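You operate a simulated robot arm through the tools that you are given. There is no shell and no other tool. Be economical: measure what you need, move in short steps, check, and stop when the job is done.

You are at the controls of a simulated two-armed robot. One attempt, no reset.

TASK
Roll the slab level, lock the carriage and print it with the green stamp.
Fine: carriage catch open to roll, shut after; one print in the slab's middle; stamp back where it stood. Set down upright: green stamp. Where these are worked on the way, their far stop is far enough and under half their travel is too little: carriage catch.

Only the result counts: the job must be done as asked and must still hold three seconds after the hand-in. Knocking over, shifting, dropping, spilling or breaking anything else fails it.

THE ROBOT
Two 7-joint arms with two-finger grippers on one trunk that stands fixed in place. Base frame: the origin is at the foot of the trunk, x ahead of it, y to its left, z up. Units: m, degrees, N and s.
The left shoulder is at [0.041, 0.175, 1.228], the right one opposite. With the tool pointing down near the work surface each hand reaches from about 0.1 to 0.82 m from the base axis, measured 20 degrees to its own side. Payload 2.94 kg a hand.
Tool frame (each hand has its own): the origin (TCP) lies between the finger pads and is the grasp point; the fingertips stand 0.03 m ahead of it; z points along the fingers, y is the line along which they close. The gripper opens to 0.138 m. The gripper's body begins 0.109 m behind the TCP.
Orientation is told as [roll, pitch, yaw] about the base's x, y, z axes, in that order, counted from this pose: with the fingers straight down and closing along the base's y, the tool's x points along the base's -x, its y along +y and its z along -z.

THE INTERFACE
- The arms move only by the tool nudge_tool. It takes "left_series", "right_series" or both (then of equal length, played together; a hand with none holds still); each is a list of rows, each a list of 7 numbers: the turn, a rotation vector about the base's x, y, z in degrees, then the shift along the base's x, y, z in cm, then the finger opening in cm, from 0 to 13.8. In form: [[rx, ry, rz, x, y, z, grip], ...]. A call has 1 to 20 rows; each row shifts and turns the commanded pose from where the row before left it. Rows are played at 5 a second. More than 0.05 m and 8.6 degrees between two rows, or a gripper value outside its range, and nothing of the call is played. A pose out of reach is approached as far as the arm can. The call stops where the force on the tool passes 90 N (or 10 N more than at its start, if that is more) or the arm is blocked; 0.2 s more then pass. The fingers move at their own pace and stop on an object; they squeeze with about 32 N. The grip force told is the motor's: it shows also when the fingers shut on nothing. Time passes only in rows, and 0.2 s behind the last, so rows that do not move let the fingers close. It gives the time, the measured TCP pose, the force on the tool (base axes), the opening and the grip force at its end, in the units of the frame above (readings bear some noise), with the torque about the TCP (base axes, N m) and any sound that the robot's microphone picked up.
- Cameras (640 x 400 px; columns grow to the right, rows downward): "scene" is now at [0.0891, 0.0286, 1.6931]; the picture's right is [0.40, -0.92, 0.00], its down [-0.77, -0.33, -0.54] and it looks along [0.50, 0.21, -0.84] (base axes); focal length 355 px, centre (320, 200). "left" rides on the left gripper at [0.071, -0.019, -0.146] in its tool frame; the picture's right is [0.26, 0.97, 0.00], its down [-0.85, 0.23, -0.48] and it looks along [-0.46, 0.12, 0.88] (tool axes); focal length 280 px, centre (320, 200). "right" rides on the right gripper at [0.071, 0.019, -0.146] in its tool frame; the picture's right is [-0.26, 0.97, 0.00], its down [-0.85, -0.23, -0.48] and it looks along [-0.46, -0.12, 0.88] (tool axes); focal length 280 px, centre (320, 200). There is no depth. A picture from a camera that has moved, and an enlarged one, comes with that camera's place and axes in the base frame and with its lens.
- camera(camera): a new picture of that camera. It takes no simulated time.
- raise_lower(by): slides the trunk up (or, below 0, down) by that many m; the arms and the scene camera ride with it, the base frame stays. It gives what a move gives, with no picture.
- pan_tilt(pan, tilt): turns the head with the scene camera to pan (to the left, within 120 degrees either way) and tilt (down, from -29 to 69), counted from straight ahead of the robot. It gives what a move gives.
- enlarge(camera, box): a new picture of the part [left, top, right, bottom] of that camera's present view, enlarged. It takes no simulated time.
- sign_off(): hands the job in; it is judged then, once.

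Work in short steps. Places have to be worked out from the pictures, the camera data and where the tool is seen: move nearer, look again, correct. Check each grasp and each placing, and mend what went wrong. You have 120 turns and 78 pictures in all, those below and enlarged ones among them. Open the grippers and draw the arms clear of the work before you hand the job in, unless the task says otherwise; then end with one line.

The tools are called after "Call:" by a JSON object that holds its "fn" and its "kwargs". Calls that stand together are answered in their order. nudge_tool: Moves the arms, as the interface text tells. Its arguments: {"type":"object","properties":{"left_series":{"type":"array","items":{"type":"array","items":{"type":"number"}}},"right_series":{"type":"array","items":{"type":"array","items":{"type":"number"}}}},"required":[]} The other tools are called the same way: raise_lower (by) slides the trunk up or down; pan_tilt (pan, tilt) turns the head that bears the scene camera; camera (camera) takes a picture; enlarge (camera, box) takes an enlarged picture of a part of a camera's view; sign_off () hands the job in.

At the start:

```text
t: 0.0
left_tcp_pos: [0.4156, 0.5544, 1.1353]
left_tcp_rot: [0.0, 0.0, 0.0]
left_contact_force: [-0.5, 0.1, -0.5]
left_wrist_torque: [0.01, 0.02, 0.03]
left_opening: 0.1381
left_grip_force: 0.0
right_tcp_pos: [0.5083, 0.0469, 1.1434]
right_tcp_rot: [0.1, 0.1, -0.1]
right_contact_force: [0.6, -0.1, -0.8]
right_wrist_torque: [0.01, -0.01, -0.01]
right_opening: 0.1379
right_grip_force: 0.1
trunk travel left (down, up): [-0.4, 0.334]
head pan, tilt: [23.4, 57.2]
```

scene: 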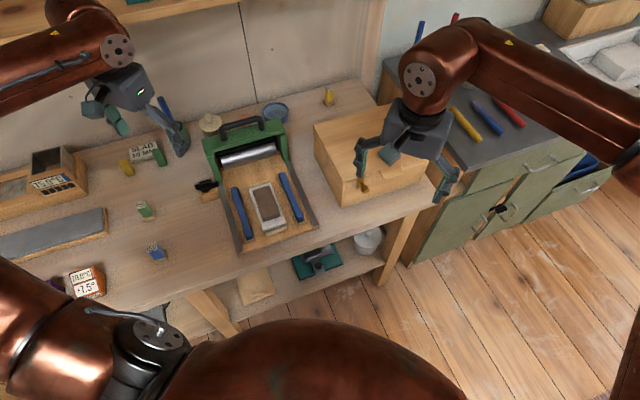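
right: 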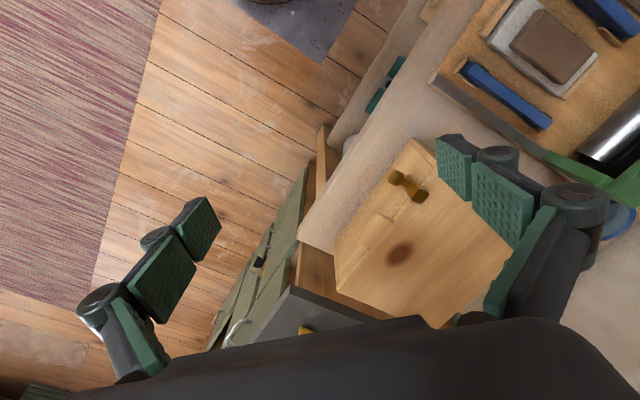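
left: 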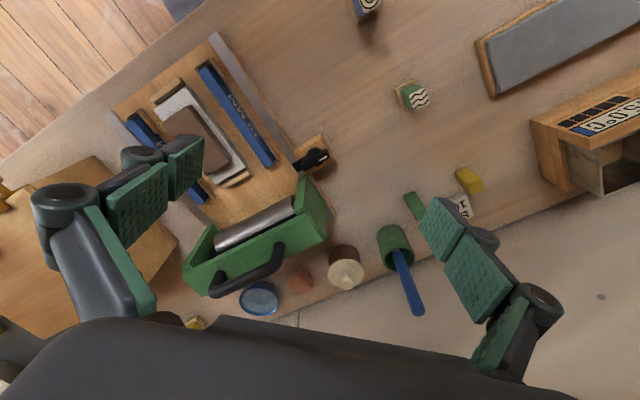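

I start by enlarging the scene view on the press and the stamps to understand the parts.

Call:
{"fn": "enlarge", "kwargs": {"camera": "scene", "box": [180, 80, 340, 260]}}

Call:
{"fn": "enlarge", "kwargs": {"camera": "scene", "box": [0, 120, 200, 300]}}

Call:
{"fn": "enlarge", "kwargs": {"camera": "left", "box": [80, 20, 460, 330]}}

```text
2.22 times, centred on (260, 170) of scene
camera zoom: at [0.0891, 0.0286, 1.6931], right [0.4, -0.92, 0.0], down [-0.77, -0.33, -0.54], along [0.5, 0.21, -0.84], focal length 788 px, centre (453, 267)
```

zoom: 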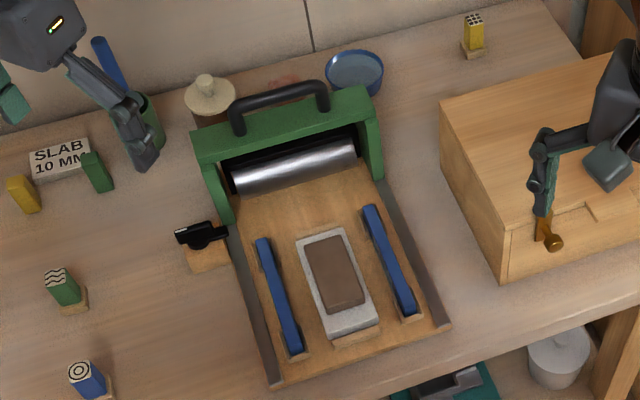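

```text
2.22 times, centred on (100, 210) of scene
camera zoom: at [0.0891, 0.0286, 1.6931], right [0.4, -0.92, 0.0], down [-0.77, -0.33, -0.54], along [0.5, 0.21, -0.84], focal length 788 px, centre (809, 178)
```

zoom: 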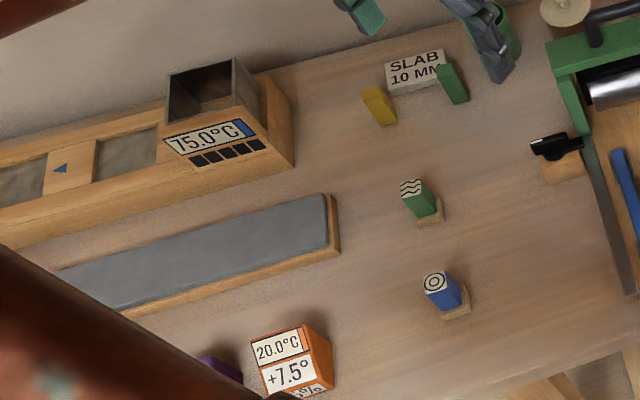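

```text
1.29 times, centred on (270, 175) of left
camera zoom: at [0.346, 0.5343, 1.2809], right [-0.26, 0.97, 0.0], down [0.85, 0.23, 0.48], along [0.46, 0.12, -0.88], focal length 362 px, centre (384, 232)
```

zoom: 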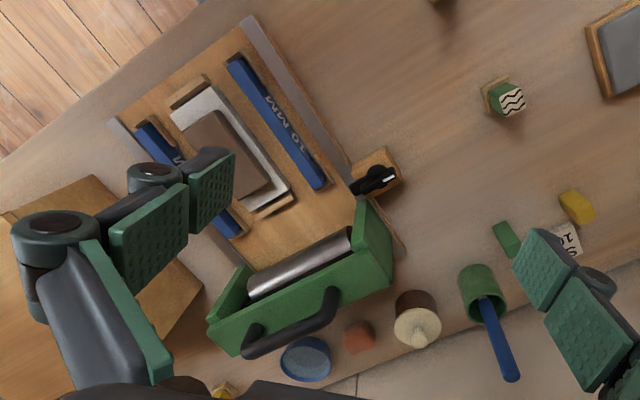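

The rails run at about 45° in the base frame. By triangulation the catch is near (0.497, 0.557, 0.865), the handle near (0.677, 0.518, 0.94) and the green stamp near (0.366, 0.667, 0.89). I'll look closer at the catch and the stamp.

Call:
{"fn": "enlarge", "kwargs": {"camera": "left", "box": [280, 130, 360, 180]}}

Call:
{"fn": "enlarge", "kwargs": {"camera": "scene", "box": [180, 165, 244, 205]}}

Call:
{"fn": "enlarge", "kwargs": {"camera": "scene", "box": [110, 180, 190, 230]}}

```text
8.00 times, centred on (320, 155) of left
camera zoom: at [0.346, 0.5343, 1.2809], right [-0.26, 0.97, 0.0], down [0.85, 0.23, 0.48], along [0.46, 0.12, -0.88], focal length 2243 px, centre (320, 560)
```

zoom: 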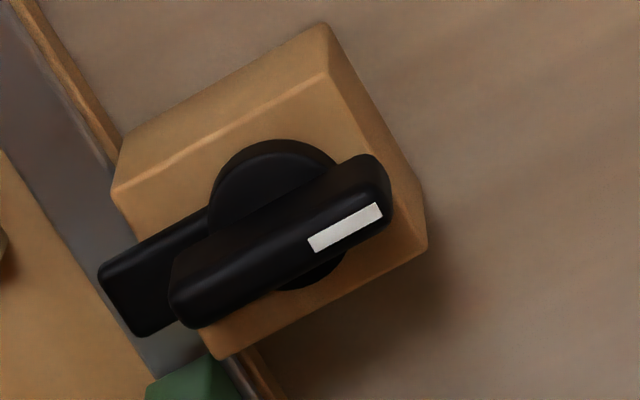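

```text
10.00 times, centred on (212, 185) of scene
camera zoom: at [0.0891, 0.0286, 1.6931], right [0.4, -0.92, 0.0], down [-0.77, -0.33, -0.54], along [0.5, 0.21, -0.84], focal length 3548 px, centre (1400, 350)
```

zoom: 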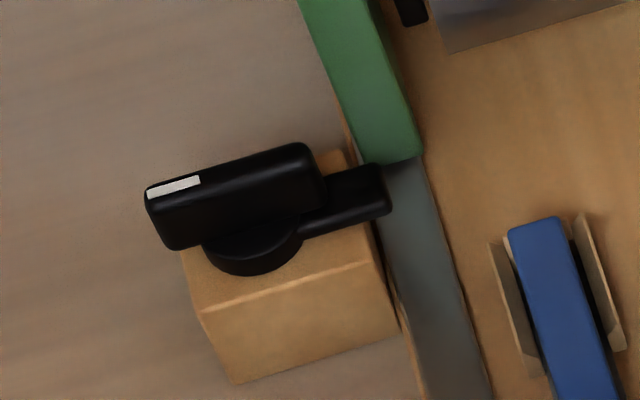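

```text
8.00 times, centred on (150, 205) of scene
camera zoom: at [0.0891, 0.0286, 1.6931], right [0.4, -0.92, 0.0], down [-0.77, -0.33, -0.54], along [0.5, 0.21, -0.84], focal length 2838 px, centre (1680, 160)
```

zoom: 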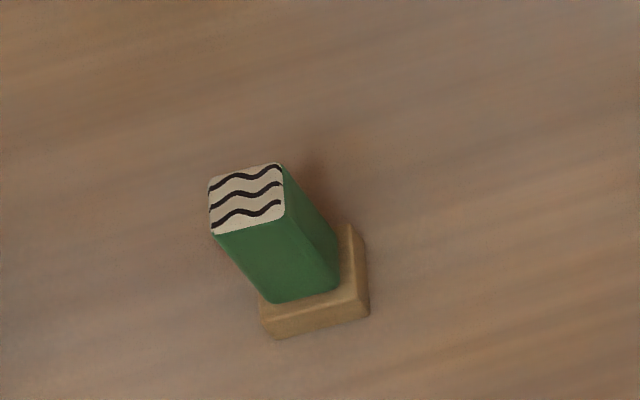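

The catch is a rotary bar knob on a block. Its tongue lies over the rail in front of the carriage leg. I'll bring the left hand above it, turned so the fingers close across the bar.

Call:
{"fn": "nudge_tool", "kwargs": {"left_series": [[0, 0, -7.3, 1.3, 0, -2, 6], [0, 0, -7.3, 1.3, 0, -2, 6], [0, 0, -7.3, 1.3, 0, -2, 6], [0, 0, -7.3, 1.4, 0, -2, 6], [0, 0, -7.4, 1.4, 0, -2, 6], [0, 0, -7.4, 1.4, 0.2, -2, 6], [0, 0, 0, 0, 0, 0, 6]]}}

Call:
{"fn": "camera", "kwargs": {"camera": "left"}}

Call:
{"fn": "camera", "kwargs": {"camera": "scene"}}

```text
t: 1.6
left_tcp_pos: [0.4959, 0.5563, 1.0171]
left_tcp_rot: [0.1, 0.0, -44.1]
left_contact_force: [0.0, 0.1, -0.1]
left_wrist_torque: [0.03, -0.04, -0.02]
left_opening: 0.0599
left_grip_force: 0.1
right_tcp_pos: [0.5083, 0.047, 1.1434]
right_tcp_rot: [0.2, 0.0, 0.0]
right_contact_force: [0.0, -0.3, 0.2]
right_wrist_torque: [0.06, 0.01, 0.03]
right_opening: 0.1379
right_grip_force: 0.1
trunk travel left (down, up): [-0.4, 0.334]
head pan, tilt: [23.4, 57.2]
```

```text
68 pictures are left
camera left: at [0.4324, 0.5911, 1.1625], right [0.48, 0.88, 0.0], down [0.77, -0.43, 0.48], along [0.42, -0.23, -0.88], focal length 280 px, centre (320, 200)
```

left: 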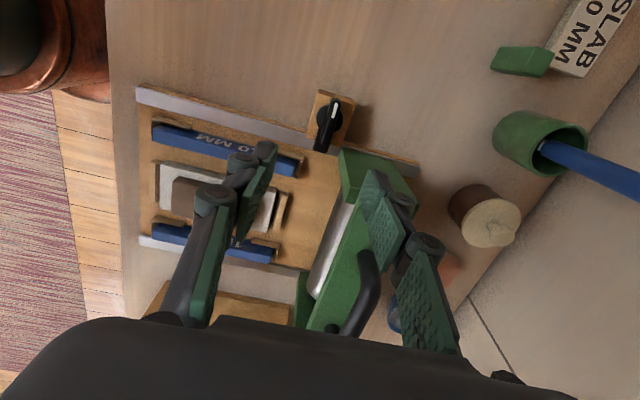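

```text
67 pictures are left
camera scene: at [0.0883, 0.0283, 1.6932], right [0.4, -0.92, 0.0], down [-0.77, -0.33, -0.54], along [0.5, 0.21, -0.84], focal length 355 px, centre (320, 200)
```

scene: 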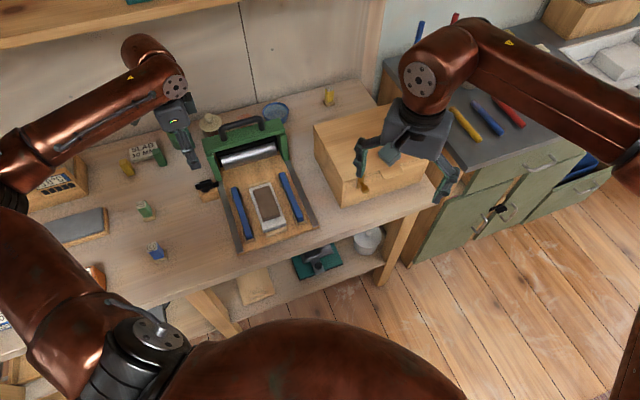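

From this view the knob's bar centre is near (0.495, 0.565, 0.87). I'll descend halfway and check again at close range.

Call:
{"fn": "nudge_tool", "kwargs": {"left_series": [[0, 0, 0, 0, 0.3, -2.5, 5], [0, 0, 0, 0, 0.4, -2.5, 5], [0, 0, 0, 0, 0, -2.5, 5], [0, 0, 0, 0, 0, 0, 5]]}}

Call:
{"fn": "camera", "kwargs": {"camera": "left"}}

Call:
{"fn": "enlarge", "kwargs": {"camera": "scene", "box": [160, 120, 256, 210]}}

```text
t: 2.6
left_tcp_pos: [0.4984, 0.5638, 0.9398]
left_tcp_rot: [0.1, 0.0, -44.2]
left_contact_force: [0.8, -0.5, -0.1]
left_wrist_torque: [0.0, 0.01, 0.01]
left_opening: 0.05
left_grip_force: 0.0
right_tcp_pos: [0.5076, 0.0469, 1.1436]
right_tcp_rot: [0.1, 0.2, 0.1]
right_contact_force: [0.2, -1.0, -0.1]
right_wrist_torque: [0.01, 0.03, -0.01]
right_opening: 0.1381
right_grip_force: 0.0
trunk travel left (down, up): [-0.4, 0.334]
head pan, tilt: [23.4, 57.2]
```

```text
66 pictures are left
camera left: at [0.4333, 0.5982, 1.0864], right [0.48, 0.88, 0.0], down [0.77, -0.42, 0.48], along [0.42, -0.23, -0.88], focal length 280 px, centre (320, 200)
```

left: 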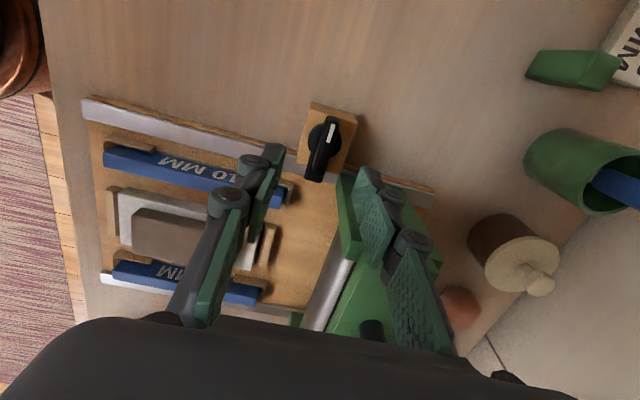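

```text
4.44 times, centred on (208, 165) of scene
camera zoom: at [0.0888, 0.0285, 1.6932], right [0.4, -0.92, 0.0], down [-0.77, -0.33, -0.54], along [0.5, 0.21, -0.84], focal length 1577 px, centre (818, 356)
```

zoom: 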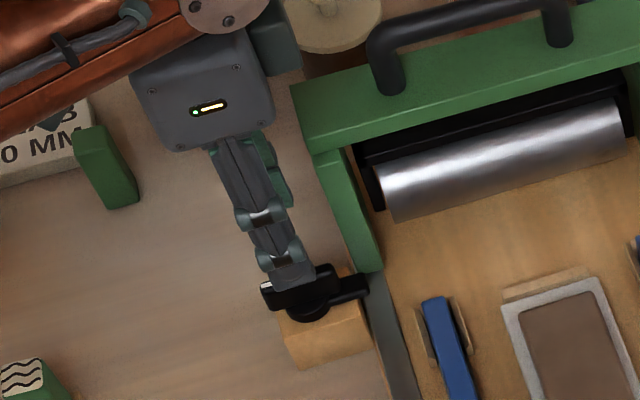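

The bar's top is near z = 0.879, its centre near (0.494, 0.5685) and its heading near -47°. I'll align there, lower until the tips reach about 0.869, then close.

Call:
{"fn": "nudge_tool", "kwargs": {"left_series": [[0, 0, -2.5, -0.4, 0.45, -1, 5], [0, 0, 0, 0, 0, -1.5, 5], [0, 0, 0, 0, 0, -1.6, 5], [0, 0, 0, 0, 0, 0, 5]]}}

Call:
{"fn": "enlarge", "kwargs": {"camera": "left", "box": [220, 80, 420, 220]}}

Call:
{"fn": "enlarge", "kwargs": {"camera": "scene", "box": [175, 150, 255, 210]}}

```text
t: 3.6
left_tcp_pos: [0.4923, 0.5672, 0.8996]
left_tcp_rot: [0.0, 0.0, -46.5]
left_contact_force: [0.2, -0.5, 0.1]
left_wrist_torque: [0.01, 0.03, 0.02]
left_opening: 0.0504
left_grip_force: 0.2
right_tcp_pos: [0.509, 0.0458, 1.1427]
right_tcp_rot: [0.1, 0.0, -0.1]
right_contact_force: [1.0, -0.5, 0.0]
right_wrist_torque: [-0.02, -0.03, 0.0]
right_opening: 0.138
right_grip_force: 0.0
trunk travel left (down, up): [-0.4, 0.334]
head pan, tilt: [23.4, 57.2]
```

```text
2.86 times, centred on (320, 150) of left
camera zoom: at [0.4303, 0.6053, 1.0454], right [0.52, 0.85, 0.0], down [0.75, -0.46, 0.48], along [0.41, -0.25, -0.88], focal length 801 px, centre (320, 343)
```

zoom: 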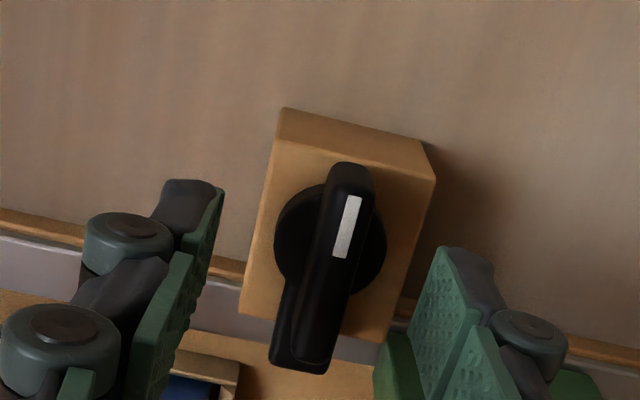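

```text
6.67 times, centred on (215, 180) of scene
camera zoom: at [0.0891, 0.0284, 1.6932], right [0.4, -0.92, 0.0], down [-0.77, -0.33, -0.54], along [0.5, 0.21, -0.84], focal length 2365 px, centre (1020, 333)
```

zoom: 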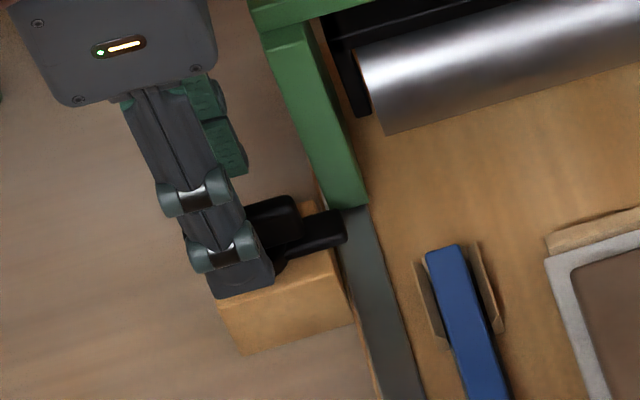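

The pivot reads about (0.491, 0.571), so I shift slightly, square up and close on the bar.

Call:
{"fn": "nudge_tool", "kwargs": {"left_series": [[0, 0, 2.5, -0.1, 0.35, 0, 5], [0, 0, 0, 0, 0, -0.1, 2.5], [0, 0, 0, 0, 0, 0, 0], [0, 0, 0, 0, 0, 0, 0], [0, 0, 0, 0, 0, 0, 0], [0, 0, 0, 0, 0, 0, 0]]}}

Call:
{"fn": "enlarge", "kwargs": {"camera": "left", "box": [220, 80, 420, 220]}}

```text
t: 5.0
left_tcp_pos: [0.4928, 0.5723, 0.8975]
left_tcp_rot: [0.0, 0.0, -44.0]
left_contact_force: [8.5, 8.2, 1.5]
left_wrist_torque: [0.18, -0.27, 0.09]
left_opening: 0.011
left_grip_force: 37.8
right_tcp_pos: [0.5081, 0.0476, 1.1436]
right_tcp_rot: [0.2, 0.0, -0.1]
right_contact_force: [0.1, -0.5, -1.1]
right_wrist_torque: [0.01, -0.04, -0.01]
right_opening: 0.1383
right_grip_force: 0.0
trunk travel left (down, up): [-0.4, 0.334]
head pan, tilt: [23.4, 57.2]
```

```text
2.86 times, centred on (320, 150) of left
camera zoom: at [0.4287, 0.6071, 1.044], right [0.48, 0.88, 0.0], down [0.77, -0.42, 0.48], along [0.42, -0.23, -0.88], focal length 801 px, centre (320, 343)
```

zoom: 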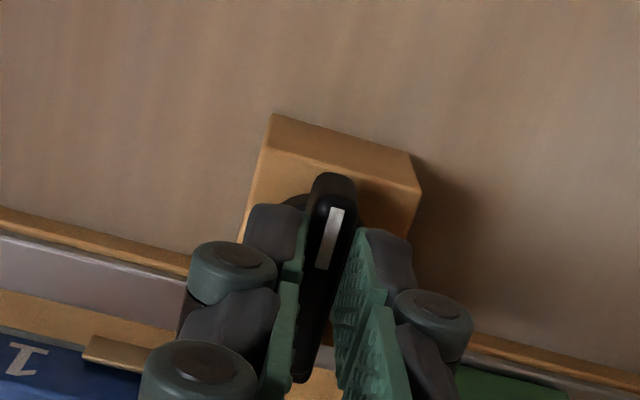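

The grip is firm at 11 mm. I try turning clockwise, so the tongue swings toward the near end, in small steps while watching the torque.

Call:
{"fn": "nudge_tool", "kwargs": {"left_series": [[0, 0, -5, 0.05, 0.05, 0, 0], [0, 0, -5, 0, 0, 0, 0], [0, 0, -5, 0, 0, 0, 0], [0, 0, 0, 0, 0, 0, 0]]}}

```text
t: 6.0
left_tcp_pos: [0.4921, 0.5733, 0.8982]
left_tcp_rot: [0.0, 0.0, -59.0]
left_contact_force: [3.7, 9.5, 9.2]
left_wrist_torque: [0.3, -0.04, 1.3]
left_opening: 0.0162
left_grip_force: 42.6
right_tcp_pos: [0.5087, 0.0475, 1.1438]
right_tcp_rot: [0.1, 0.1, -0.1]
right_contact_force: [-0.3, 0.4, -0.2]
right_wrist_torque: [0.01, -0.03, 0.0]
right_opening: 0.138
right_grip_force: 0.0
trunk travel left (down, up): [-0.4, 0.334]
head pan, tilt: [23.4, 57.2]
```

The opening grew to 16 mm with 1.3 N m of torque, so the bar resists this way. I'll check whether it moved at all.

Call:
{"fn": "enlarge", "kwargs": {"camera": "left", "box": [220, 80, 420, 220]}}

```text
2.86 times, centred on (320, 150) of left
camera zoom: at [0.44, 0.6231, 1.0445], right [0.69, 0.72, 0.0], down [0.63, -0.61, 0.48], along [0.34, -0.33, -0.88], focal length 801 px, centre (320, 343)
```

zoom: 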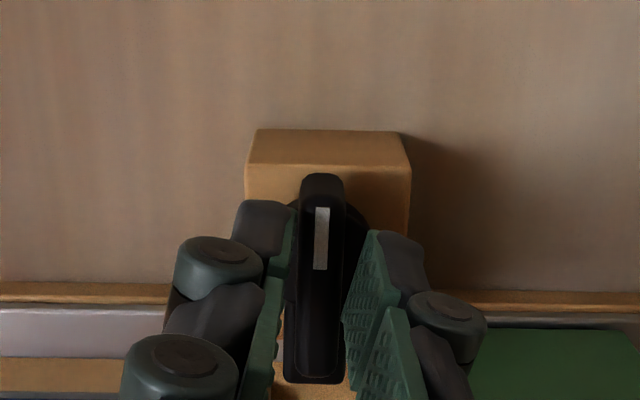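

The bar is still parallel to the block, so it is stopped in this direction. I go back and try counter-clockwise.

Call:
{"fn": "nudge_tool", "kwargs": {"left_series": [[0, 0, 5, 0, 0, 0, 0], [0, 0, 5, 0, 0, 0, 0], [0, 0, 5, 0, 0, 0, 0], [0, 0, 5, 0, 0, 0, 0], [0, 0, 5, 0, 0, 0, 0], [0, 0, 5, 0, 0, 0, 0], [0, 0, 0, 0, 0, 0, 0]]}}

Call:
{"fn": "enlarge", "kwargs": {"camera": "left", "box": [220, 80, 420, 220]}}

```text
t: 7.6
left_tcp_pos: [0.4927, 0.5711, 0.8985]
left_tcp_rot: [0.0, 0.0, -29.0]
left_contact_force: [2.1, -0.8, 5.8]
left_wrist_torque: [-0.59, -1.09, 0.0]
left_opening: 0.0107
left_grip_force: 38.1
right_tcp_pos: [0.5076, 0.0472, 1.1443]
right_tcp_rot: [0.2, 0.1, -0.1]
right_contact_force: [-0.7, 0.5, 0.6]
right_wrist_torque: [0.01, -0.02, -0.04]
right_opening: 0.1378
right_grip_force: 0.0
trunk travel left (down, up): [-0.4, 0.334]
head pan, tilt: [23.4, 57.2]
```

```text
2.86 times, centred on (320, 150) of left
camera zoom: at [0.4219, 0.5879, 1.0438], right [0.24, 0.97, 0.0], down [0.85, -0.21, 0.48], along [0.46, -0.12, -0.88], focal length 801 px, centre (320, 343)
```

zoom: 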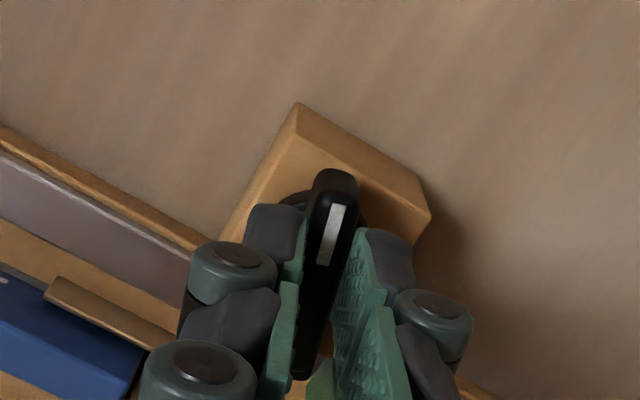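

It turns freely counter-clockwise. I continue to the far stop.

Call:
{"fn": "nudge_tool", "kwargs": {"left_series": [[0, 0, 6, 0, 0, 0, 0], [0, 0, 6, 0, 0, 0, 0], [0, 0, 6, 0, 0, 0, 0], [0, 0, 6, 0, 0, 0, 0], [0, 0, 6, 0, 0, 0, 0], [0, 0, 6, 0, 0, 0, 0], [0, 0, 6, 0, 0, 0, 0], [0, 0, 6, 0, 0, 0, 0], [0, 0, 6, 0, 0, 0, 0], [0, 0, 0, 0, 0, 0, 0]]}}

Call:
{"fn": "enlarge", "kwargs": {"camera": "left", "box": [220, 80, 420, 220]}}

Call:
{"fn": "camera", "kwargs": {"camera": "scene"}}

```text
t: 9.8
left_tcp_pos: [0.4932, 0.5654, 0.8991]
left_tcp_rot: [-0.5, 0.3, 24.9]
left_contact_force: [5.8, -37.9, -10.4]
left_wrist_torque: [-0.77, -0.44, -0.19]
left_opening: 0.011
left_grip_force: 38.4
right_tcp_pos: [0.5084, 0.0438, 1.1438]
right_tcp_rot: [0.3, 0.0, -0.1]
right_contact_force: [-0.4, 0.6, 0.0]
right_wrist_torque: [0.01, -0.01, 0.01]
right_opening: 0.138
right_grip_force: 0.1
trunk travel left (down, up): [-0.4, 0.334]
head pan, tilt: [23.4, 57.2]
```

```text
2.86 times, centred on (320, 150) of left
camera zoom: at [0.4371, 0.5192, 1.0443], right [-0.64, 0.77, 0.0], down [0.67, 0.57, 0.47], along [0.36, 0.3, -0.88], focal length 801 px, centre (320, 343)
```

zoom: 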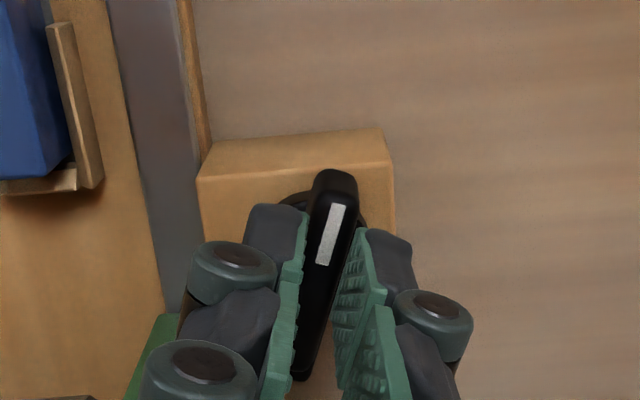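

```text
58 pictures are left
camera scene: at [0.0907, 0.0242, 1.6931], right [0.4, -0.92, 0.0], down [-0.77, -0.33, -0.54], along [0.5, 0.22, -0.84], focal length 355 px, centre (320, 200)
```

scene: 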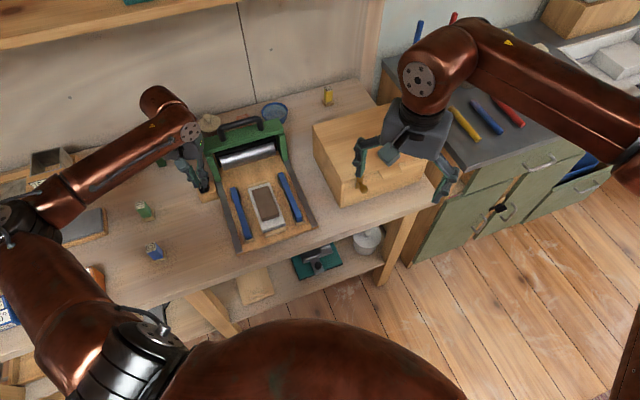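

The knob turned about 69°, but a side force of -38 N in y appeared. I'll check what is touching before going on.

Call:
{"fn": "enlarge", "kwargs": {"camera": "scene", "box": [120, 80, 280, 210]}}

Call:
{"fn": "camera", "kwargs": {"camera": "left"}}

```text
3.08 times, centred on (200, 145) of scene
camera zoom: at [0.0907, 0.0242, 1.6931], right [0.4, -0.92, 0.0], down [-0.77, -0.33, -0.54], along [0.5, 0.22, -0.84], focal length 1092 px, centre (689, 369)
```

zoom: 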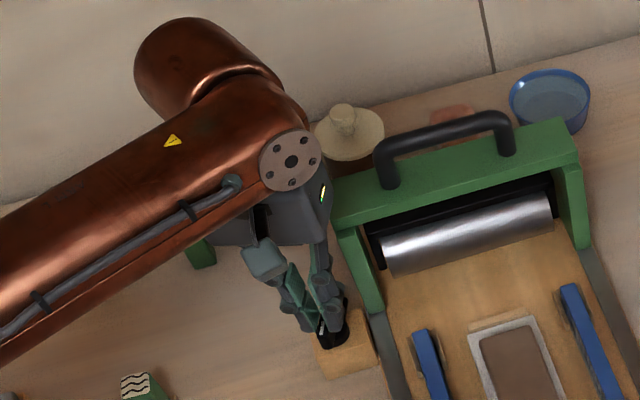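

```text
56 pictures are left
camera left: at [0.4371, 0.5192, 1.0443], right [-0.64, 0.77, 0.0], down [0.67, 0.57, 0.47], along [0.36, 0.3, -0.88], focal length 280 px, centre (320, 200)
```

left: 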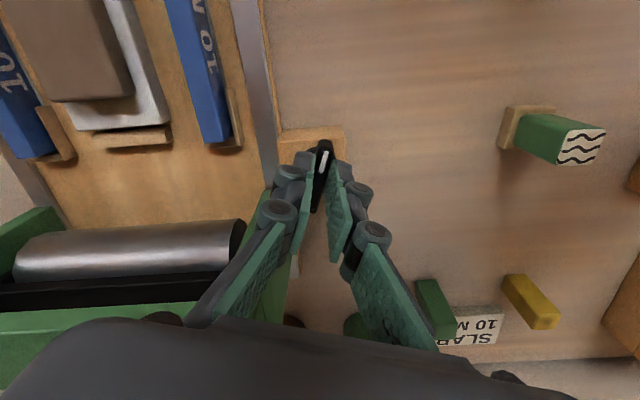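

Geometry suggests I gripped the bar about 8–9 mm off its pivot, toward the white mark. The force would then come from the bar arcing toward -y. I relieve it by shifting -y and read the force.

Call:
{"fn": "nudge_tool", "kwargs": {"left_series": [[0, 0, 0, 0, -0.4, 0, 0], [0, 0, 0, 0, -0.4, 0, 0], [0, 0, 0, 0, 0, 0, 0]]}}

```text
t: 10.6
left_tcp_pos: [0.4911, 0.5644, 0.8982]
left_tcp_rot: [0.2, -0.1, 25.2]
left_contact_force: [9.1, -4.9, -5.8]
left_wrist_torque: [-0.52, 0.74, -0.04]
left_opening: 0.0107
left_grip_force: 37.9
right_tcp_pos: [0.5101, 0.0472, 1.142]
right_tcp_rot: [0.2, 0.1, 0.0]
right_contact_force: [-0.1, -0.4, 0.8]
right_wrist_torque: [-0.02, -0.02, 0.02]
right_opening: 0.138
right_grip_force: 0.0
trunk travel left (down, up): [-0.4, 0.334]
head pan, tilt: [23.4, 57.2]
```

The force dropped, which confirms it. I continue the arc to the stop.

Call:
{"fn": "nudge_tool", "kwargs": {"left_series": [[0, 0, 6, 0.1, -0.05, 0, 0], [0, 0, 6, 0.05, -0.1, 0, 0], [0, 0, 6, 0.05, -0.1, 0, 0], [0, 0, 5, 0.05, -0.05, 0, 0], [0, 0, 0, 0, 0, 0, 0]]}}

Call:
{"fn": "enlarge", "kwargs": {"camera": "left", "box": [220, 80, 420, 220]}}

```text
t: 11.8
left_tcp_pos: [0.4936, 0.5636, 0.8976]
left_tcp_rot: [0.2, -0.2, 48.1]
left_contact_force: [-7.8, 19.9, 7.1]
left_wrist_torque: [0.52, 0.26, -1.02]
left_opening: 0.0115
left_grip_force: 38.5
right_tcp_pos: [0.507, 0.0485, 1.1437]
right_tcp_rot: [0.1, -0.1, -0.1]
right_contact_force: [0.4, 0.5, -0.6]
right_wrist_torque: [0.02, -0.03, 0.01]
right_opening: 0.1382
right_grip_force: 0.3
trunk travel left (down, up): [-0.4, 0.334]
head pan, tilt: [23.4, 57.2]
```

```text
2.86 times, centred on (320, 150) of left
camera zoom: at [0.4615, 0.4969, 1.0438], right [-0.89, 0.45, 0.0], down [0.4, 0.78, 0.48], along [0.21, 0.43, -0.88], focal length 801 px, centre (320, 343)
```

zoom: 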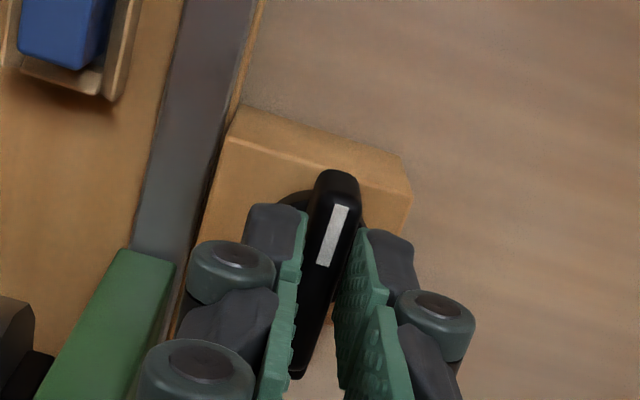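

The bar now lies along the rail, with the stop felt (torque -1.0). I release gently and rise, then view the result.

Call:
{"fn": "nudge_tool", "kwargs": {"left_series": [[0, 0, 0, 0, -0.2, 0, 2.5], [0, 0, 0, 0, 0, 0, 2.5], [0, 0, 0, 0, 0, 3, 2.5], [0, 0, 0, 0, 0, 4, 2.5], [0, 0, 0, 0, 0, 4, 2.5], [0, 0, 0, 0, 0, 4, 2.5], [0, 0, 0, 0, 0, 0, 2.5]]}}

Call:
{"fn": "camera", "kwargs": {"camera": "left"}}

Call:
{"fn": "enlarge", "kwargs": {"camera": "scene", "box": [160, 80, 320, 210]}}

```text
t: 13.4
left_tcp_pos: [0.4953, 0.5574, 1.0468]
left_tcp_rot: [0.0, 0.1, 48.0]
left_contact_force: [-0.4, -0.1, 0.0]
left_wrist_torque: [-0.02, 0.01, 0.0]
left_opening: 0.0249
left_grip_force: 0.1
right_tcp_pos: [0.5087, 0.0478, 1.1434]
right_tcp_rot: [0.0, 0.1, -0.1]
right_contact_force: [0.2, -0.2, 0.0]
right_wrist_torque: [-0.01, 0.0, -0.01]
right_opening: 0.1382
right_grip_force: 0.0
trunk travel left (down, up): [-0.4, 0.334]
head pan, tilt: [23.4, 57.2]
```

```text
54 pictures are left
camera left: at [0.4627, 0.4919, 1.1939], right [-0.89, 0.45, 0.0], down [0.4, 0.79, 0.47], along [0.21, 0.42, -0.88], focal length 280 px, centre (320, 200)
```

left: 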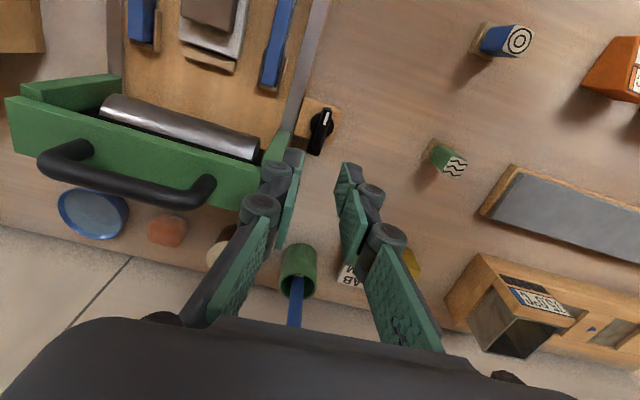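

```text
3.08 times, centred on (240, 145) of scene
camera zoom: at [0.0896, 0.0293, 1.6931], right [0.4, -0.92, 0.0], down [-0.77, -0.33, -0.54], along [0.5, 0.21, -0.84], focal length 1092 px, centre (566, 369)
```

zoom: 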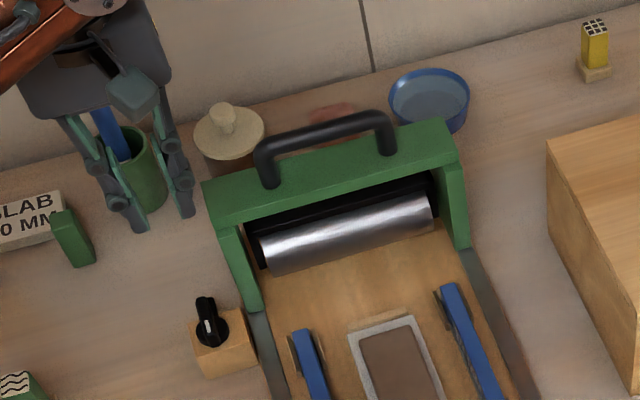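

The catch now clearly lies open along the rail. Next I turn back to yaw -46 and hover over the carriage handle, estimated near (0.66, 0.51, 0.96).

Call:
{"fn": "nudge_tool", "kwargs": {"left_series": [[0, 0, -7.8, 0, 0, 3, 6], [0, 0, -7.8, 0, 0, 3, 6], [0, 0, -7.8, 1.2, -0.4, 0, 6], [0, 0, -7.8, 1.5, -0.5, 0, 6], [0, 0, -7.8, 1.5, -0.5, 0, 6], [0, 0, -7.8, 1.5, -0.5, 0, 6], [0, 0, -7.8, 1.5, -0.5, 0, 6], [0, 0, -7.8, 1.5, -0.5, 0, 6], [0, 0, -7.8, 1.5, -0.5, 0, 6], [0, 0, -7.8, 1.5, -0.5, 0, 6], [0, 0, -7.8, 1.5, -0.5, 0, 6], [0, 0, -7.8, 1.5, -0.5, 0, 6], [0, 0, 0, 0, 0, 0, 6]]}}

Call:
{"fn": "camera", "kwargs": {"camera": "left"}}

Call:
{"fn": "enlarge", "kwargs": {"camera": "scene", "box": [160, 80, 320, 210]}}

```text
t: 16.2
left_tcp_pos: [0.643, 0.5089, 1.1089]
left_tcp_rot: [0.0, 0.0, -45.6]
left_contact_force: [0.3, 0.1, -0.1]
left_wrist_torque: [-0.03, -0.05, -0.04]
left_opening: 0.0597
left_grip_force: 0.1
right_tcp_pos: [0.5075, 0.0474, 1.1438]
right_tcp_rot: [0.0, 0.0, 0.0]
right_contact_force: [1.4, 0.3, 0.4]
right_wrist_torque: [-0.02, -0.04, 0.0]
right_opening: 0.1379
right_grip_force: 0.0
trunk travel left (down, up): [-0.4, 0.334]
head pan, tilt: [23.4, 57.2]
```

```text
52 pictures are left
camera left: at [0.5806, 0.5463, 1.2538], right [0.51, 0.86, 0.0], down [0.76, -0.45, 0.48], along [0.41, -0.24, -0.88], focal length 280 px, centre (320, 200)
```

left: 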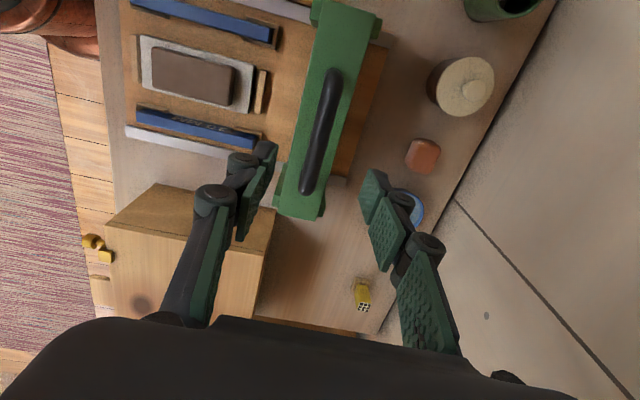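

```text
3.08 times, centred on (240, 145) of scene
camera zoom: at [0.0888, 0.029, 1.6932], right [0.4, -0.92, 0.0], down [-0.77, -0.33, -0.54], along [0.5, 0.21, -0.84], focal length 1092 px, centre (566, 369)
```

zoom: 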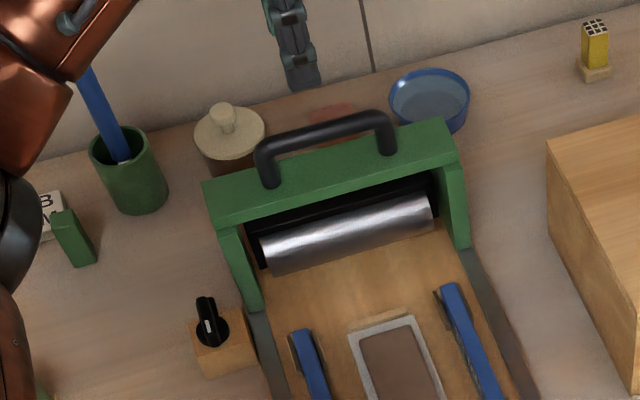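

The handle bar's centre is about (0.647, 0.510, 0.977), straight below the hand. I descend with the fingers straddling it and check before closing.

Call:
{"fn": "nudge_tool", "kwargs": {"left_series": [[0, 0, 0, 0.2, 0.1, -4, 6], [0, 0, 0, 0, 0, -4, 6], [0, 0, 0, 0, 0, -2.5, 6], [0, 0, 0, 0, 0, -1.5, 6], [0, 0, 0, 0, 0, 0, 6]]}}

Call:
{"fn": "camera", "kwargs": {"camera": "left"}}

Call:
{"fn": "enlarge", "kwargs": {"camera": "scene", "box": [200, 80, 320, 180]}}

```text
t: 17.4
left_tcp_pos: [0.6446, 0.5103, 0.9867]
left_tcp_rot: [0.0, 0.0, -45.6]
left_contact_force: [-0.1, 0.1, -0.3]
left_wrist_torque: [0.0, 0.01, -0.01]
left_opening: 0.0598
left_grip_force: 0.1
right_tcp_pos: [0.5079, 0.0479, 1.1439]
right_tcp_rot: [0.2, 0.1, 0.0]
right_contact_force: [0.0, 0.5, -0.5]
right_wrist_torque: [0.04, -0.03, -0.01]
right_opening: 0.1381
right_grip_force: 0.0
trunk travel left (down, up): [-0.4, 0.334]
head pan, tilt: [23.4, 57.2]
```

```text
50 pictures are left
camera left: at [0.5819, 0.5477, 1.1328], right [0.51, 0.86, 0.0], down [0.76, -0.45, 0.48], along [0.41, -0.24, -0.88], focal length 280 px, centre (320, 200)
```

left: 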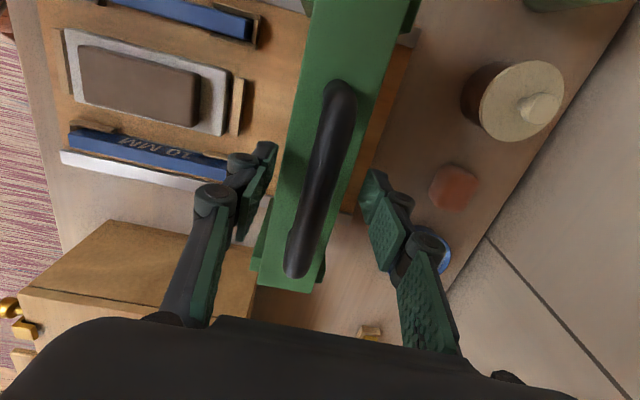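

```text
4.00 times, centred on (260, 130) of scene
camera zoom: at [0.0891, 0.0282, 1.6932], right [0.4, -0.92, 0.0], down [-0.77, -0.33, -0.54], along [0.5, 0.21, -0.84], focal length 1419 px, centre (560, 480)
```

zoom: 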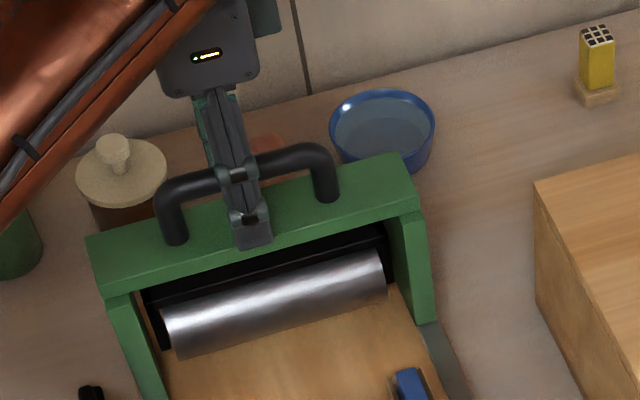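

The fingers straddle the handle well. I lower 4 mm, close and begin pulling along the rail direction (-0.69, -0.72).

Call:
{"fn": "nudge_tool", "kwargs": {"left_series": [[0, 0, 0, 0, 0, -0.4, 3], [0, 0, 0, 0, 0, 0, 0], [0, 0, 0, 0, 0, 0, 0], [0, 0, 0, 0, 0, 0, 0], [0, 0, 0, 0, 0, 0, 0]]}}

Call:
{"fn": "nudge_tool", "kwargs": {"left_series": [[0, 0, 0, -0.35, -0.36, 0, 0], [0, 0, 0, -0.69, -0.72, 0, 0], [0, 0, 0, -0.69, -0.72, 0, 0], [0, 0, 0, 0, 0, 0, 0]]}}

Call:
{"fn": "enlarge", "kwargs": {"camera": "scene", "box": [180, 80, 340, 260]}}

```text
t: 18.6
left_tcp_pos: [0.6441, 0.5089, 0.9806]
left_tcp_rot: [-0.2, 0.1, -45.6]
left_contact_force: [-12.9, -11.1, -10.4]
left_wrist_torque: [-0.15, -0.36, 0.78]
left_opening: 0.0158
left_grip_force: 39.8
right_tcp_pos: [0.5079, 0.0467, 1.1441]
right_tcp_rot: [0.2, 0.0, -0.1]
right_contact_force: [0.2, -0.4, -0.7]
right_wrist_torque: [-0.03, 0.02, -0.01]
right_opening: 0.138
right_grip_force: 0.0
trunk travel left (down, up): [-0.4, 0.334]
head pan, tilt: [23.4, 57.2]
```

```text
t: 19.6
left_tcp_pos: [0.6275, 0.4933, 0.9814]
left_tcp_rot: [-0.2, 0.1, -45.5]
left_contact_force: [-2.3, 3.8, -17.8]
left_wrist_torque: [-0.14, -0.15, 0.57]
left_opening: 0.016
left_grip_force: 40.4
right_tcp_pos: [0.5097, 0.0495, 1.1423]
right_tcp_rot: [0.1, 0.1, 0.0]
right_contact_force: [-0.5, 0.0, -0.7]
right_wrist_torque: [0.03, -0.01, 0.01]
right_opening: 0.1381
right_grip_force: 0.0
trunk travel left (down, up): [-0.4, 0.334]
head pan, tilt: [23.4, 57.2]
```

```text
2.22 times, centred on (260, 170) of scene
camera zoom: at [0.0911, 0.0312, 1.6929], right [0.4, -0.92, 0.0], down [-0.77, -0.33, -0.54], along [0.5, 0.21, -0.84], focal length 788 px, centre (453, 267)
```

zoom: 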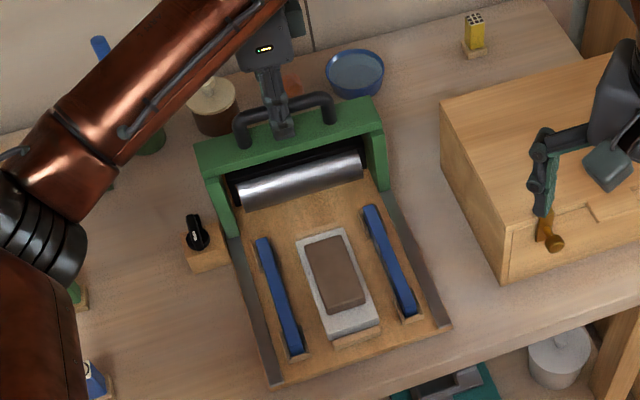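

The carriage rolls freely with the hand. I continue pulling.

Call:
{"fn": "nudge_tool", "kwargs": {"left_series": [[0, 0, 0, -0.69, -0.72, 0.1, 0], [0, 0, 0, -0.69, -0.72, 0, 0], [0, 0, 0, -0.69, -0.72, 0, 0], [0, 0, 0, -0.69, -0.72, 0, 0], [0, 0, 0, -0.69, -0.72, 0, 0], [0, 0, 0, -0.69, -0.72, 0, 0], [0, 0, 0, -0.69, -0.72, 0, 0], [0, 0, 0, -0.69, -0.72, 0, 0], [0, 0, 0, 0, 0, 0, 0]]}}

Call:
{"fn": "enlarge", "kwargs": {"camera": "scene", "box": [180, 80, 340, 260]}}

```text
t: 21.6
left_tcp_pos: [0.5715, 0.4401, 0.9819]
left_tcp_rot: [-0.3, 0.1, -45.5]
left_contact_force: [-6.4, 16.5, -28.7]
left_wrist_torque: [0.27, 0.31, 0.46]
left_opening: 0.0159
left_grip_force: 40.5
right_tcp_pos: [0.5096, 0.0505, 1.1417]
right_tcp_rot: [0.0, 0.2, -0.1]
right_contact_force: [0.1, -0.3, 0.0]
right_wrist_torque: [0.0, 0.01, -0.01]
right_opening: 0.1381
right_grip_force: 0.0
trunk travel left (down, up): [-0.4, 0.334]
head pan, tilt: [23.4, 57.2]
```

```text
2.22 times, centred on (260, 170) of scene
camera zoom: at [0.0917, 0.0344, 1.6929], right [0.4, -0.92, 0.0], down [-0.77, -0.34, -0.54], along [0.5, 0.21, -0.84], focal length 788 px, centre (453, 267)
```

zoom: 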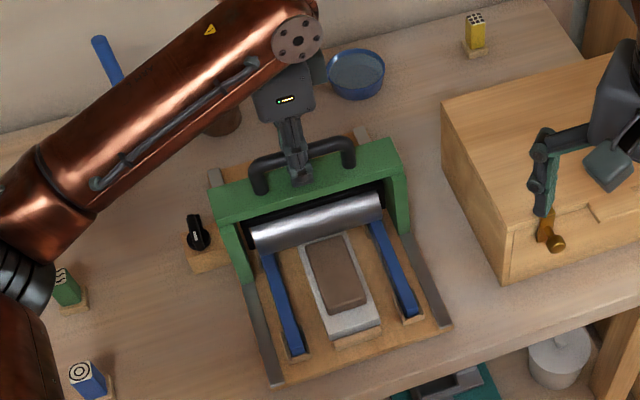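

The carriage follows, but the side force shows the rail heading is nearer 43.5°. I adjust direction, relieve a little down and sideways, and continue.

Call:
{"fn": "nudge_tool", "kwargs": {"left_series": [[0, 0, 0, -0.9, -0.5, -0.2, 0], [0, 0, 0, -0.78, -0.65, -0.1, 0], [0, 0, 0, -0.72, -0.69, 0, 0], [0, 0, 0, -0.72, -0.69, 0, 0], [0, 0, 0, -0.72, -0.69, 0, 0], [0, 0, 0, 0, 0, 0, 0]]}}

Call:
{"fn": "enlarge", "kwargs": {"camera": "scene", "box": [180, 80, 340, 260]}}

```text
t: 23.0
left_tcp_pos: [0.5353, 0.4024, 0.9824]
left_tcp_rot: [-0.2, -0.1, -45.7]
left_contact_force: [7.6, -10.0, -20.5]
left_wrist_torque: [-0.49, -0.53, 0.63]
left_opening: 0.0161
left_grip_force: 40.6
right_tcp_pos: [0.5085, 0.0471, 1.1424]
right_tcp_rot: [0.2, 0.3, 0.1]
right_contact_force: [0.2, 0.3, -0.3]
right_wrist_torque: [0.0, -0.01, 0.01]
right_opening: 0.1377
right_grip_force: 0.1
trunk travel left (down, up): [-0.4, 0.334]
head pan, tilt: [23.4, 57.2]
```

```text
2.22 times, centred on (260, 170) of scene
camera zoom: at [0.0923, 0.0287, 1.6929], right [0.4, -0.92, 0.0], down [-0.77, -0.33, -0.54], along [0.5, 0.21, -0.84], focal length 788 px, centre (453, 267)
```

zoom: 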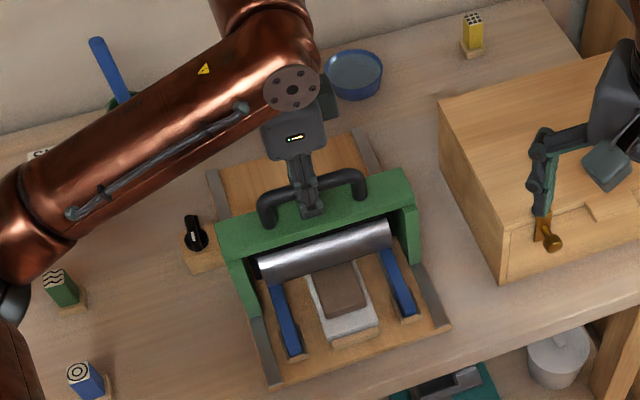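

The roller is now at the slab's far end. I continue across the slab at the averaged heading of 44.5°.

Call:
{"fn": "nudge_tool", "kwargs": {"left_series": [[0, 0, 0, -0.6, -0.8, -0.1, 0], [0, 0, 0, -0.71, -0.7, 0, 0], [0, 0, 0, -0.71, -0.7, 0, 0], [0, 0, 0, -0.71, -0.7, 0, 0], [0, 0, 0, -0.71, -0.7, 0, 0], [0, 0, 0, -0.71, -0.7, 0, 0], [0, 0, 0, -0.71, -0.7, 0, 0], [0, 0, 0, -0.71, -0.7, 0, 0], [0, 0, 0, 0, 0, 0, 0]]}}

Call:
{"fn": "enlarge", "kwargs": {"camera": "scene", "box": [180, 80, 340, 260]}}

```text
t: 25.0
left_tcp_pos: [0.4788, 0.3464, 0.9805]
left_tcp_rot: [-0.2, 0.0, -45.6]
left_contact_force: [4.9, -5.4, -24.7]
left_wrist_torque: [0.35, 0.39, 0.56]
left_opening: 0.0168
left_grip_force: 38.7
right_tcp_pos: [0.5097, 0.0491, 1.1425]
right_tcp_rot: [0.1, 0.1, 0.1]
right_contact_force: [0.7, -0.1, 0.1]
right_wrist_torque: [0.0, -0.02, 0.04]
right_opening: 0.138
right_grip_force: 0.1
trunk travel left (down, up): [-0.4, 0.334]
head pan, tilt: [23.4, 57.2]
```

```text
2.22 times, centred on (260, 170) of scene
camera zoom: at [0.092, 0.0292, 1.6929], right [0.4, -0.92, 0.0], down [-0.77, -0.33, -0.54], along [0.5, 0.21, -0.84], focal length 788 px, centre (453, 267)
```

zoom: 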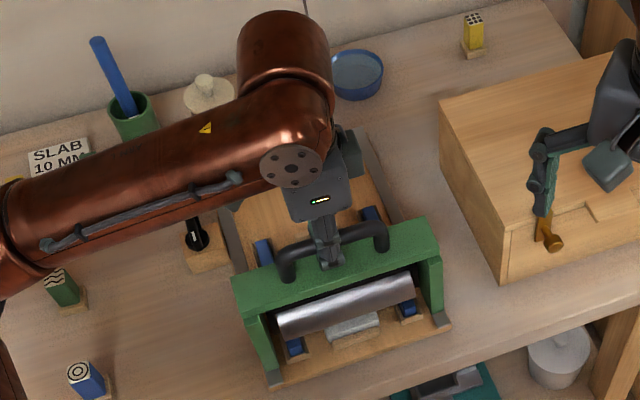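

The roller is close to the slab's near end and the legs are near the rail ends. I go on in small steps, watching for the stop.

Call:
{"fn": "nudge_tool", "kwargs": {"left_series": [[0, 0, 0, -0.36, -0.35, -0.1, 0], [0, 0, 0, -0.36, -0.35, 0, 0], [0, 0, 0, -0.36, -0.35, 0, 0], [0, 0, 0, -0.36, -0.35, 0, 0], [0, 0, 0, 0, 0, 0, 0]]}}

Call:
{"fn": "enlarge", "kwargs": {"camera": "scene", "box": [220, 160, 340, 260]}}

```text
t: 26.2
left_tcp_pos: [0.4748, 0.3417, 0.9778]
left_tcp_rot: [0.3, 0.0, -44.9]
left_contact_force: [30.9, 44.1, 5.4]
left_wrist_torque: [-0.18, 0.86, -0.33]
left_opening: 0.0162
left_grip_force: 38.4
right_tcp_pos: [0.5174, 0.0536, 1.1409]
right_tcp_rot: [-0.1, 0.4, -0.1]
right_contact_force: [-1.5, -0.6, -0.3]
right_wrist_torque: [0.07, -0.11, 0.01]
right_opening: 0.1381
right_grip_force: 0.0
trunk travel left (down, up): [-0.4, 0.334]
head pan, tilt: [23.4, 57.2]
```

```text
4.00 times, centred on (280, 210) of scene
camera zoom: at [0.1364, 0.0519, 1.6949], right [0.4, -0.92, 0.0], down [-0.79, -0.34, -0.52], along [0.47, 0.2, -0.86], focal length 1419 px, centre (480, 160)
```

zoom: 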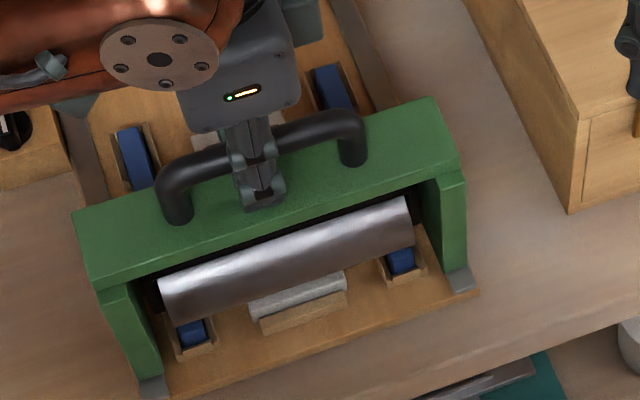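

That is the near stop: 54 N with only 6 mm of gain. Now I roll back over the slab toward home.

Call:
{"fn": "nudge_tool", "kwargs": {"left_series": [[0, 0, 0, 0.71, 0.7, 0, 0], [0, 0, 0, 0.71, 0.7, 0.1, 0], [0, 0, 0, 0.71, 0.7, 0, 0], [0, 0, 0, 0.71, 0.7, 0, 0], [0, 0, 0, 0.71, 0.7, 0, 0], [0, 0, 0, 0.71, 0.7, 0, 0], [0, 0, 0, 0.71, 0.7, 0, 0], [0, 0, 0, 0.71, 0.7, 0, 0], [0, 0, 0, 0.71, 0.7, 0, 0], [0, 0, 0, 0.71, 0.7, 0, 0], [0, 0, 0, 0.71, 0.7, 0, 0], [0, 0, 0, 0, 0, 0, 0]]}}

Call:
{"fn": "enlarge", "kwargs": {"camera": "scene", "box": [180, 80, 340, 260]}}

```text
t: 26.7
left_tcp_pos: [0.4733, 0.3471, 0.9845]
left_tcp_rot: [2.3, 0.8, -44.0]
left_contact_force: [35.6, 70.0, -4.7]
left_wrist_torque: [-1.04, -0.44, -0.19]
left_opening: 0.0166
left_grip_force: 40.5
right_tcp_pos: [0.5029, 0.039, 1.1451]
right_tcp_rot: [0.5, -0.3, -0.3]
right_contact_force: [-2.3, -0.5, -1.2]
right_wrist_torque: [0.1, -0.24, -0.02]
right_opening: 0.1382
right_grip_force: 0.1
trunk travel left (down, up): [-0.4, 0.334]
head pan, tilt: [23.4, 57.2]
stopped in row 2 (right hand): the arm was blocked; the commanded pose is now the measured one
```

```text
2.22 times, centred on (260, 170) of scene
camera zoom: at [0.1799, 0.0465, 1.6945], right [0.4, -0.92, -0.01], down [-0.8, -0.34, -0.5], along [0.45, 0.21, -0.87], focal length 788 px, centre (453, 267)
```

zoom: 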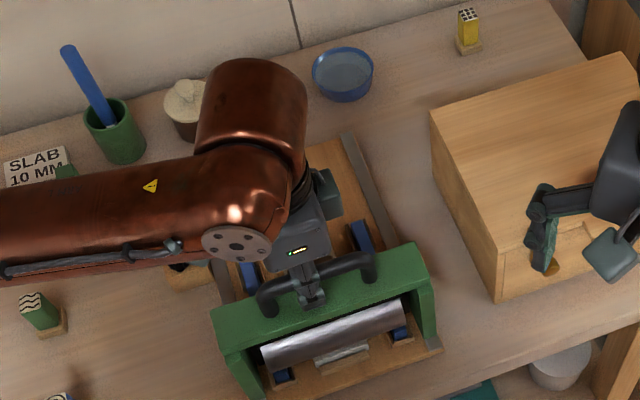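

The scene camera has shifted about 9 cm forward: the trunk is leaning because of the pull against the stop. I ease off the load first with a couple of short rows.

Call:
{"fn": "nudge_tool", "kwargs": {"left_series": [[0, 0, 0, 0.36, 0.35, 0, 0], [0, 0, 0, 0.36, 0.35, 0, 0], [0, 0, 0, 0, 0, 0, 0]]}}

Call:
{"fn": "enlarge", "kwargs": {"camera": "scene", "box": [0, 0, 640, 400]}}

```text
t: 27.0
left_tcp_pos: [0.4776, 0.3605, 0.9876]
left_tcp_rot: [1.0, 3.3, -33.8]
left_contact_force: [-10.1, 20.3, -0.1]
left_wrist_torque: [-0.95, -0.74, -1.16]
left_opening: 0.0224
left_grip_force: 45.7
right_tcp_pos: [0.5144, 0.023, 1.1802]
right_tcp_rot: [4.8, -3.2, -4.6]
right_contact_force: [0.6, -1.5, -1.3]
right_wrist_torque: [0.08, 0.19, 0.01]
right_opening: 0.1378
right_grip_force: 0.1
trunk travel left (down, up): [-0.4, 0.334]
head pan, tilt: [23.4, 57.2]
stopped in row 1 (right hand): the arm was blocked; the commanded pose is now the measured one
```

```text
1.00 times, centred on (320, 200) of scene (not enlarged: the box is as wide or as high as the picture)
camera zoom: at [0.2525, 0.0304, 1.6928], right [0.39, -0.92, -0.04], down [-0.82, -0.33, -0.46], along [0.41, 0.21, -0.88], focal length 355 px, centre (320, 200)
```

zoom: 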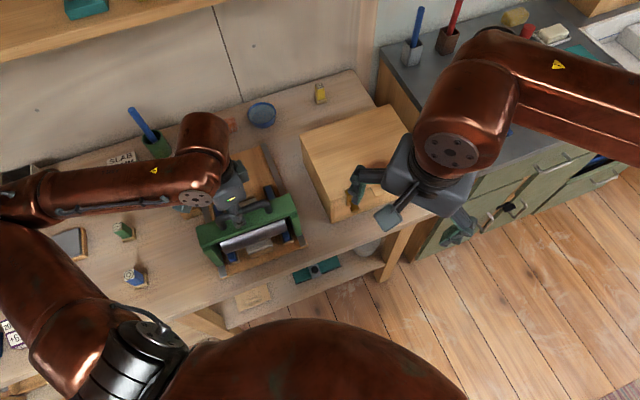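

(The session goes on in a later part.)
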